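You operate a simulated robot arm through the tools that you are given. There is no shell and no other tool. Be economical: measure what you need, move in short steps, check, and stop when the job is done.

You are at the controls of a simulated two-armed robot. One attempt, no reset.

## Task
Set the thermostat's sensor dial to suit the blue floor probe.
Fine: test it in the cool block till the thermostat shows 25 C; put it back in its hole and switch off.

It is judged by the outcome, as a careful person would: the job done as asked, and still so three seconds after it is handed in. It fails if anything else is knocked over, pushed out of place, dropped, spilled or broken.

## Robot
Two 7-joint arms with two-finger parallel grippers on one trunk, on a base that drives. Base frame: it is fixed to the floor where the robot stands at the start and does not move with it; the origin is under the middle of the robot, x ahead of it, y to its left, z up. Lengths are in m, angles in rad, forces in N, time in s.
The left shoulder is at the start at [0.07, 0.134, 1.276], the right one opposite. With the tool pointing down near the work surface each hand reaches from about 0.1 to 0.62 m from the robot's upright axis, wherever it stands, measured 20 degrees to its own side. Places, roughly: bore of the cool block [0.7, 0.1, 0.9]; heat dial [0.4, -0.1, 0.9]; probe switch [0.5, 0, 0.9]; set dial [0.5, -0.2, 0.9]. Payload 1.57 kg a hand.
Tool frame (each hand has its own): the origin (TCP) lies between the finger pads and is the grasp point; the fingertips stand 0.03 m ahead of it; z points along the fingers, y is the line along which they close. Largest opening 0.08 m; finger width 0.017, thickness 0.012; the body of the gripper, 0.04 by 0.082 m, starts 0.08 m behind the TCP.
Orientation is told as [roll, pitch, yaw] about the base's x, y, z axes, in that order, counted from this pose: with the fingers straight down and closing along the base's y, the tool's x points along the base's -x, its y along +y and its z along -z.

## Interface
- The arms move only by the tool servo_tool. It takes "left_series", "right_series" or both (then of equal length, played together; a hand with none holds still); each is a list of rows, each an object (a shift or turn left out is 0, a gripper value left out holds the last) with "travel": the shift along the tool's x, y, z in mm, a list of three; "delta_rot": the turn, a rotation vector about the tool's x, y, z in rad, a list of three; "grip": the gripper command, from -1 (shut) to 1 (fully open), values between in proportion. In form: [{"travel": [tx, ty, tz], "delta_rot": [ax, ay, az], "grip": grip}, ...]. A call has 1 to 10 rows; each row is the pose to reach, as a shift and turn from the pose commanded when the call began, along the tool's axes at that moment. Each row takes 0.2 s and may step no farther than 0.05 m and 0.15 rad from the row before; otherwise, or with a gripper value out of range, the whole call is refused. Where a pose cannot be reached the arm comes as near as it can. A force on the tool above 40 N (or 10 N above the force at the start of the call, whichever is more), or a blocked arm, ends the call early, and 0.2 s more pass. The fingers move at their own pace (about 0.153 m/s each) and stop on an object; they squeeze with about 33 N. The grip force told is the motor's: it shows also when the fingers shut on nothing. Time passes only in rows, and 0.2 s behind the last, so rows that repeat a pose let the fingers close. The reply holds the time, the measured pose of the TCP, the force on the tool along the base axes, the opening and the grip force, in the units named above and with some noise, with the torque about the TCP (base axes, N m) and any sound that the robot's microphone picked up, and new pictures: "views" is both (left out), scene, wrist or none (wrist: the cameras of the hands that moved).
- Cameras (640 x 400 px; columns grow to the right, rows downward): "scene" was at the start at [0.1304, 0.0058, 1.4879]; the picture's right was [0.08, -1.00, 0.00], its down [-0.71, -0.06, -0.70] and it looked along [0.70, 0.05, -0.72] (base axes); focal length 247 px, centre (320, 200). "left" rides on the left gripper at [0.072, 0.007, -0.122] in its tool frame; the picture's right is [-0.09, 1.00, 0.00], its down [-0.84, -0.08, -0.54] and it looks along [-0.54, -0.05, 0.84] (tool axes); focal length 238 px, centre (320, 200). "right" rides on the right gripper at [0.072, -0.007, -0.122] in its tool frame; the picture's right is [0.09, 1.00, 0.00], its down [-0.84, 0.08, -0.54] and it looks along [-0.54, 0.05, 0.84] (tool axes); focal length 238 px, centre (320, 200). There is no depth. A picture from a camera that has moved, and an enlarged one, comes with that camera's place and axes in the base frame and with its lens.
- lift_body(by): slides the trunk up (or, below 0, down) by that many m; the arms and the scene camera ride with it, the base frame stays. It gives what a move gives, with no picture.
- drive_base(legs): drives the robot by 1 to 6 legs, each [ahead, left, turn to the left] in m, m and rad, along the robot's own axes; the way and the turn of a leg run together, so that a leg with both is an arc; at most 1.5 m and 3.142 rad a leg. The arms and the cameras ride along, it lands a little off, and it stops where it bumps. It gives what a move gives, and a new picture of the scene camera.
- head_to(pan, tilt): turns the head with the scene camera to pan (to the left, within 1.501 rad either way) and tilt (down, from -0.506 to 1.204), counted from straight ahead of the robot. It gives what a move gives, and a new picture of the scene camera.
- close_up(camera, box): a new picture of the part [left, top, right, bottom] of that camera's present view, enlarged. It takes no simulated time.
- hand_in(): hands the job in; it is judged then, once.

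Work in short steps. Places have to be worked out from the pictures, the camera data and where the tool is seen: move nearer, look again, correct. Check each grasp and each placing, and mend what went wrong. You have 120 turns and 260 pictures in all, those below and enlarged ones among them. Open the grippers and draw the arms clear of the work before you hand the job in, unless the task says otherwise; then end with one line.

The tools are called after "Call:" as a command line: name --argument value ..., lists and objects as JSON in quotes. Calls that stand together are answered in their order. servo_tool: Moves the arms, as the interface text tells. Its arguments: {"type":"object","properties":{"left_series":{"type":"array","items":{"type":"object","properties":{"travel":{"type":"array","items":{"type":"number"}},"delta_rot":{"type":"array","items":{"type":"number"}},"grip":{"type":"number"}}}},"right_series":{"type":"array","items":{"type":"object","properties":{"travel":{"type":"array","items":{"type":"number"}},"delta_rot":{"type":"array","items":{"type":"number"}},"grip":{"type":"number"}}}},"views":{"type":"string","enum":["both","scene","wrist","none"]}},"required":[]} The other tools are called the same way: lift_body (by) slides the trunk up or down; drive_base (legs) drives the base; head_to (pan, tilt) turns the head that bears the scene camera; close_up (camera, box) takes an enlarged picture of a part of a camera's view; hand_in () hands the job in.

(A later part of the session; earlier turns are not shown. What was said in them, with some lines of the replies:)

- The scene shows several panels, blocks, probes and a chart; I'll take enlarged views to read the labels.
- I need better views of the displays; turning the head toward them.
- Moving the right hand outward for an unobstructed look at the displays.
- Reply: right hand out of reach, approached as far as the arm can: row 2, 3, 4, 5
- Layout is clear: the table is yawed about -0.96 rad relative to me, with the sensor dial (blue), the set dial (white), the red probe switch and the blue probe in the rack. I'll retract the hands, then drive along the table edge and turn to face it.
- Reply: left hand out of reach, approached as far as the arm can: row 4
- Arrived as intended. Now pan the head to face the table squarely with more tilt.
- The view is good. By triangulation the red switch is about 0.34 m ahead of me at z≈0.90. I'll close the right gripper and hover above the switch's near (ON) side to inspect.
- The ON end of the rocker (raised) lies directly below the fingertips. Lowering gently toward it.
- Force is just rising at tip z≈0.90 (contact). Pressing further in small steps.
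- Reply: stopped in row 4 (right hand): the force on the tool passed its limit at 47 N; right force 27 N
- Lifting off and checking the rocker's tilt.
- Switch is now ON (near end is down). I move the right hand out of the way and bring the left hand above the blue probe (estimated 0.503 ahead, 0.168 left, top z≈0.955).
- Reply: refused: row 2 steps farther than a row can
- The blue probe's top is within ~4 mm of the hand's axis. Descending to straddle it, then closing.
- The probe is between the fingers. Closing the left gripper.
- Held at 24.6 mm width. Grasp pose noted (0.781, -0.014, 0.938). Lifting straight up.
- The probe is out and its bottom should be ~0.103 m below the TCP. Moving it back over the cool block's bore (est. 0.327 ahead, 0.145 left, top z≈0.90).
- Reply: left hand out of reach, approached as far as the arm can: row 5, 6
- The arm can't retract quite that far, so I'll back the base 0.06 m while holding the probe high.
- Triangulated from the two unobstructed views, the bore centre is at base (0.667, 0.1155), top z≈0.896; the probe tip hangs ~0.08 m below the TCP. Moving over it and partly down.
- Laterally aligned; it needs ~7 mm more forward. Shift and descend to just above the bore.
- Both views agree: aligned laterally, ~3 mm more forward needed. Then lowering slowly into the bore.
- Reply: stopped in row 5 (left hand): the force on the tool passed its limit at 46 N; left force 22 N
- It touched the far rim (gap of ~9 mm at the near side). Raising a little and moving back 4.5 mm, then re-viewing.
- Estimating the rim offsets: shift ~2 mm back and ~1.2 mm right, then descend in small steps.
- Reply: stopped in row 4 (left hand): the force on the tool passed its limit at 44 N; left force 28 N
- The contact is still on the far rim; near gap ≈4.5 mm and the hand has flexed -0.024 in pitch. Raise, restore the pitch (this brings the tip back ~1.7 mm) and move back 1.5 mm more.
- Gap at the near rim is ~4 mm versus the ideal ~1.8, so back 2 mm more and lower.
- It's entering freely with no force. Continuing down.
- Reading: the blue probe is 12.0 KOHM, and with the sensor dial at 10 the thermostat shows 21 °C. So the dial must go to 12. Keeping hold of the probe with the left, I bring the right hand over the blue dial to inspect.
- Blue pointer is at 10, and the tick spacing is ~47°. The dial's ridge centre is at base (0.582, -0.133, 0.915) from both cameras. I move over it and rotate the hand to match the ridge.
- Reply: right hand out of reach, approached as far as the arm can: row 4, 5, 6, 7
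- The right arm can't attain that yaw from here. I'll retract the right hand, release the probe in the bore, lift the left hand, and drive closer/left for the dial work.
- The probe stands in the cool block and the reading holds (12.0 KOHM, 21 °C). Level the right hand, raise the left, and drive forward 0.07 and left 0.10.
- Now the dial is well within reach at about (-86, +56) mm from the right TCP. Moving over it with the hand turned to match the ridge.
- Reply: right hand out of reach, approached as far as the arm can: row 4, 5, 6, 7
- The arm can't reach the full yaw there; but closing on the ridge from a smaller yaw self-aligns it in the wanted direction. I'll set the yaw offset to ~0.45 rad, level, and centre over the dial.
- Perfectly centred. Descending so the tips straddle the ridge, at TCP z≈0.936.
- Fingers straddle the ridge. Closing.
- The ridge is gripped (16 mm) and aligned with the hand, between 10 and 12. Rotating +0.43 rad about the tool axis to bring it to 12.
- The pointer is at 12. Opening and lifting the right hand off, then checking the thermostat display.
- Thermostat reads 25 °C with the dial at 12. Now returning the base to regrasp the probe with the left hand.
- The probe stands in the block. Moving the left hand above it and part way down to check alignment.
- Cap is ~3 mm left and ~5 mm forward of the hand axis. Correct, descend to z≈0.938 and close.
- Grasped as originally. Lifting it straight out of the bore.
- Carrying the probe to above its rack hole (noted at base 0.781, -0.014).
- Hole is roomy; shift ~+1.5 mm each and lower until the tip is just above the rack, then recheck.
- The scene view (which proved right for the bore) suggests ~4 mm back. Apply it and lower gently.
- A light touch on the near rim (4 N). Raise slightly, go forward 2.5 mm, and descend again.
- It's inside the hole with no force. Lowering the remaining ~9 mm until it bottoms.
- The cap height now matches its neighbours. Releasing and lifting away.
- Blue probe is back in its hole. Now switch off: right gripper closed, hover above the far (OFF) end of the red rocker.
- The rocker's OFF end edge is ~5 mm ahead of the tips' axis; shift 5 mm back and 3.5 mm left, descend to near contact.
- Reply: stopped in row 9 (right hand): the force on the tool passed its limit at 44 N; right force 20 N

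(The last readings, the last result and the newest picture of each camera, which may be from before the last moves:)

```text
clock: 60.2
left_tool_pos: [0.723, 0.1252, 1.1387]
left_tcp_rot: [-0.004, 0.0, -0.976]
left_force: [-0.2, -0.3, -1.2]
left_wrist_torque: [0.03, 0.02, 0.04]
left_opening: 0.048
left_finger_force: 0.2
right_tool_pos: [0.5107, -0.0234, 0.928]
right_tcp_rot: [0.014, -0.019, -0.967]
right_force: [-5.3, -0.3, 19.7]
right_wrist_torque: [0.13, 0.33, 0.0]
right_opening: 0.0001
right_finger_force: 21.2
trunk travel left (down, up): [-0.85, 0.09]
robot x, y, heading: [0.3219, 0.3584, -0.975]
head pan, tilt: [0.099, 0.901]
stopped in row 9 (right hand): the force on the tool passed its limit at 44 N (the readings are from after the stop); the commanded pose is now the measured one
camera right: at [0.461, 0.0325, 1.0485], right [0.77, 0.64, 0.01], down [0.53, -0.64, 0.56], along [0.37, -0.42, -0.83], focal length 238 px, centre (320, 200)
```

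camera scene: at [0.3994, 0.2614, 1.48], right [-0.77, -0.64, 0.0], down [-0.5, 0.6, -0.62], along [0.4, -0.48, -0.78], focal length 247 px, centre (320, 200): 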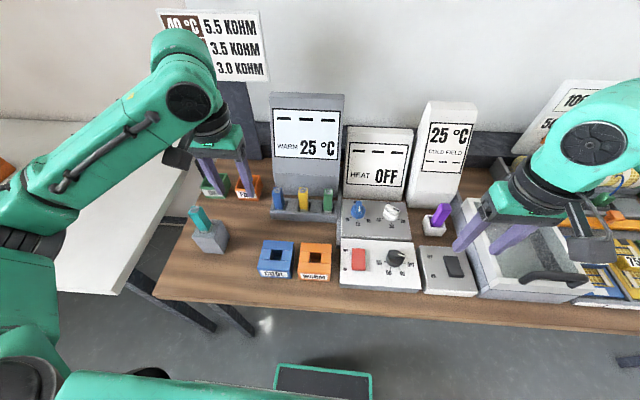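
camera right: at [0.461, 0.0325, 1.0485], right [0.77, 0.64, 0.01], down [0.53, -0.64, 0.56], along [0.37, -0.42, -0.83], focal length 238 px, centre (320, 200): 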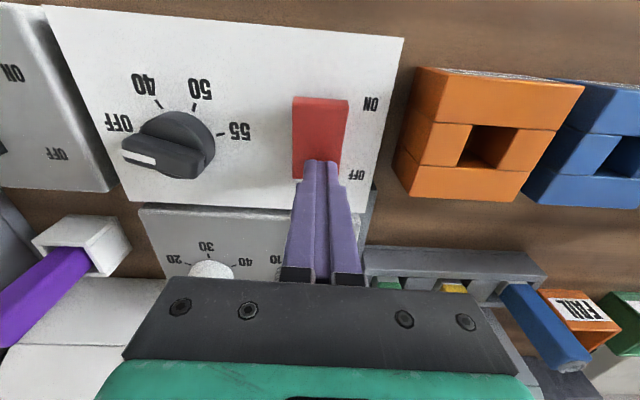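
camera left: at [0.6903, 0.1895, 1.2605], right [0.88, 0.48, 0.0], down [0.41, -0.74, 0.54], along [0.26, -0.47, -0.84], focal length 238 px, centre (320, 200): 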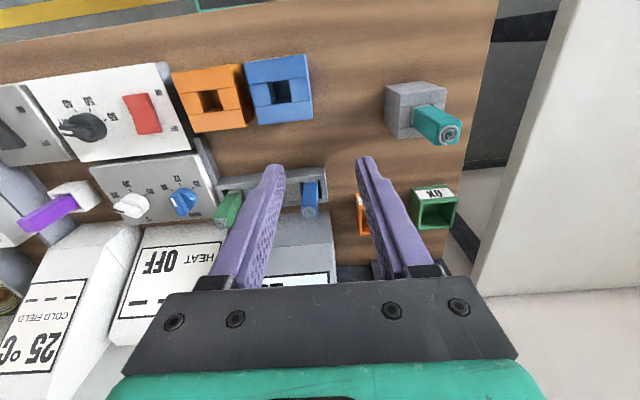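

The rocker's near (ON) end looks raised now. Lifting off and retracting, opening the gripper, then a final check.

Call:
servo_tool --right_series '[{"travel": [0, 0, -40]}, {"travel": [0, 0, -85]}, {"travel": [10, -20, -125]}, {"travel": [25, -55, -150]}, {"travel": [40, -95, -165], "grip": 1}, {"travel": [55, -135, -175]}, {"travel": [65, -175, -180]}]' --left_series '[{"travel": [0, 0, 0], "grip": 1}, {"travel": [0, 0, -20]}, {"travel": [0, 0, -30]}, {"travel": [0, 0, -30]}, {"travel": [0, 0, -30]}, {"travel": [0, 0, -30]}, {"travel": [0, 0, -30]}]' --views "both"

Call:
close_up --camera "scene" --box '[240, 90, 480, 300]'

Call:
close_up --camera "scene" --box '[320, 190, 430, 300]'

```text
clock: 61.8
left_tool_pos: [0.7225, 0.1241, 1.167]
left_tcp_rot: [-0.002, -0.001, -0.976]
left_force: [-0.6, 0.5, 0.3]
left_wrist_torque: [0.02, -0.02, 0.01]
left_opening: 0.0801
left_finger_force: 0.1
right_tool_pos: [0.3242, -0.0701, 1.103]
right_tcp_rot: [0.015, -0.017, -0.964]
right_force: [-0.9, 0.5, -0.7]
right_wrist_torque: [0.0, -0.03, 0.0]
right_opening: 0.0803
right_finger_force: 0.1
trunk travel left (down, up): [-0.85, 0.09]
robot x, y, heading: [0.3232, 0.3619, -0.973]
head pan, tilt: [0.099, 0.901]
camera scene: at [0.3972, 0.259, 1.48], right [-0.77, -0.64, 0.0], down [-0.5, 0.6, -0.62], along [0.4, -0.48, -0.78], focal length 247 px, centre (320, 200)
camera right: at [0.2744, -0.0133, 1.2236], right [0.76, 0.64, 0.01], down [0.53, -0.64, 0.56], along [0.37, -0.42, -0.83], focal length 238 px, centre (320, 200)
camera left: at [0.6886, 0.1863, 1.2902], right [0.88, 0.48, 0.0], down [0.41, -0.74, 0.54], along [0.26, -0.47, -0.84], focal length 238 px, centre (320, 200)
```

scene: 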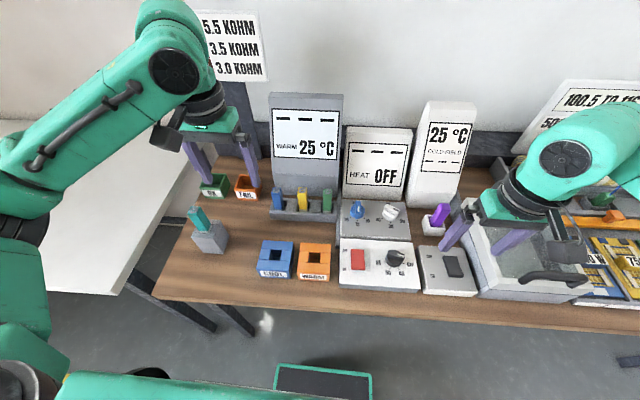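
right: 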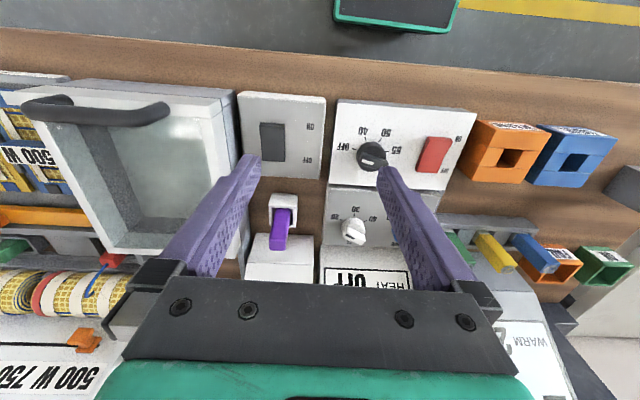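
left: 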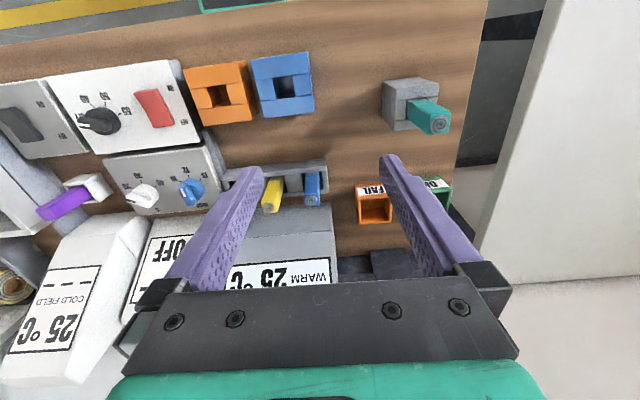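

```text
1.90 times, centred on (360, 195) of scene
camera zoom: at [0.3972, 0.259, 1.48], right [-0.77, -0.64, 0.0], down [-0.5, 0.6, -0.62], along [0.4, -0.48, -0.78], focal length 471 px, centre (244, 210)
```

zoom: 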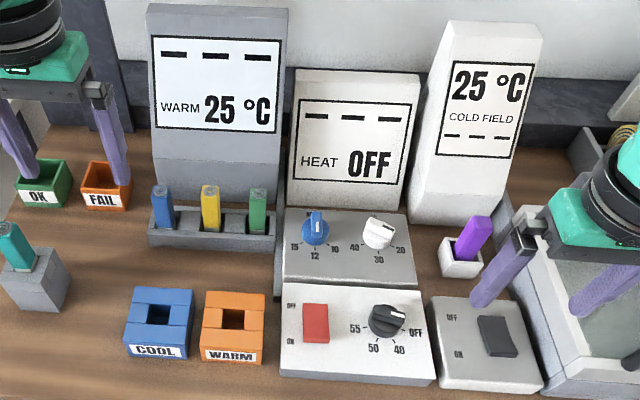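

```text
3.64 times, centred on (375, 245) of scene
camera zoom: at [0.3972, 0.259, 1.48], right [-0.77, -0.64, 0.0], down [-0.5, 0.6, -0.62], along [0.4, -0.48, -0.78], focal length 899 px, centre (120, 36)
```

zoom: 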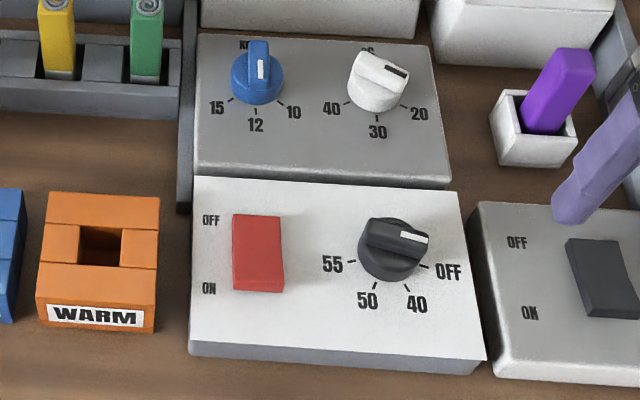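

Verifying the rocker's tilt with a close-up from the right wrist camera.

Call:
close_up --camera "right" --box '[340, 90, 500, 200]'

Call:
close_up --camera "left" --box '[50, 50, 350, 230]'

```text
3.64 times, centred on (420, 145) of right
camera zoom: at [0.2744, -0.0133, 1.2236], right [0.76, 0.64, 0.01], down [0.53, -0.64, 0.56], along [0.37, -0.42, -0.83], focal length 867 px, centre (-44, 400)
```

zoom: 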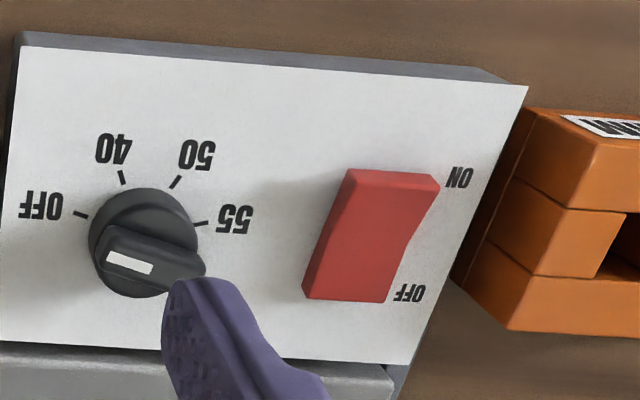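

```text
2.13 times, centred on (200, 140) of left
camera zoom: at [0.6886, 0.1863, 1.2902], right [0.88, 0.48, 0.0], down [0.41, -0.74, 0.54], along [0.26, -0.47, -0.84], focal length 508 px, centre (576, 328)
```

zoom: 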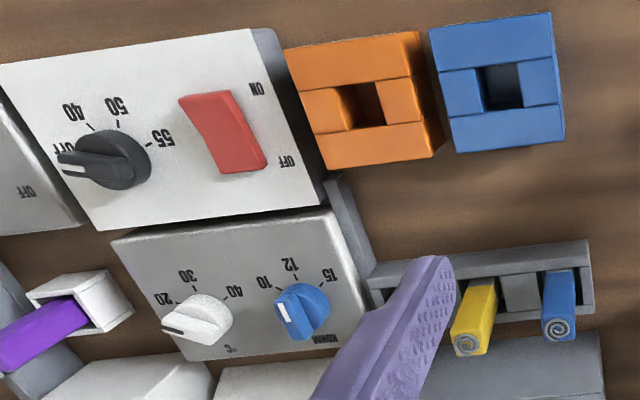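

The rocker is OFF (ON end raised), the sensor dial is on 12, the blue probe is in its hole, and the grippers are open and clear. Handing in.

Call:
hand_in

```text
The job is handed in.
```

The sensor dial is set to 12 for the blue probe. In the cool block the probe measured 12.0 kohm and the thermostat showed 25 °C. The probe is back in its hole and the probe switch is off.
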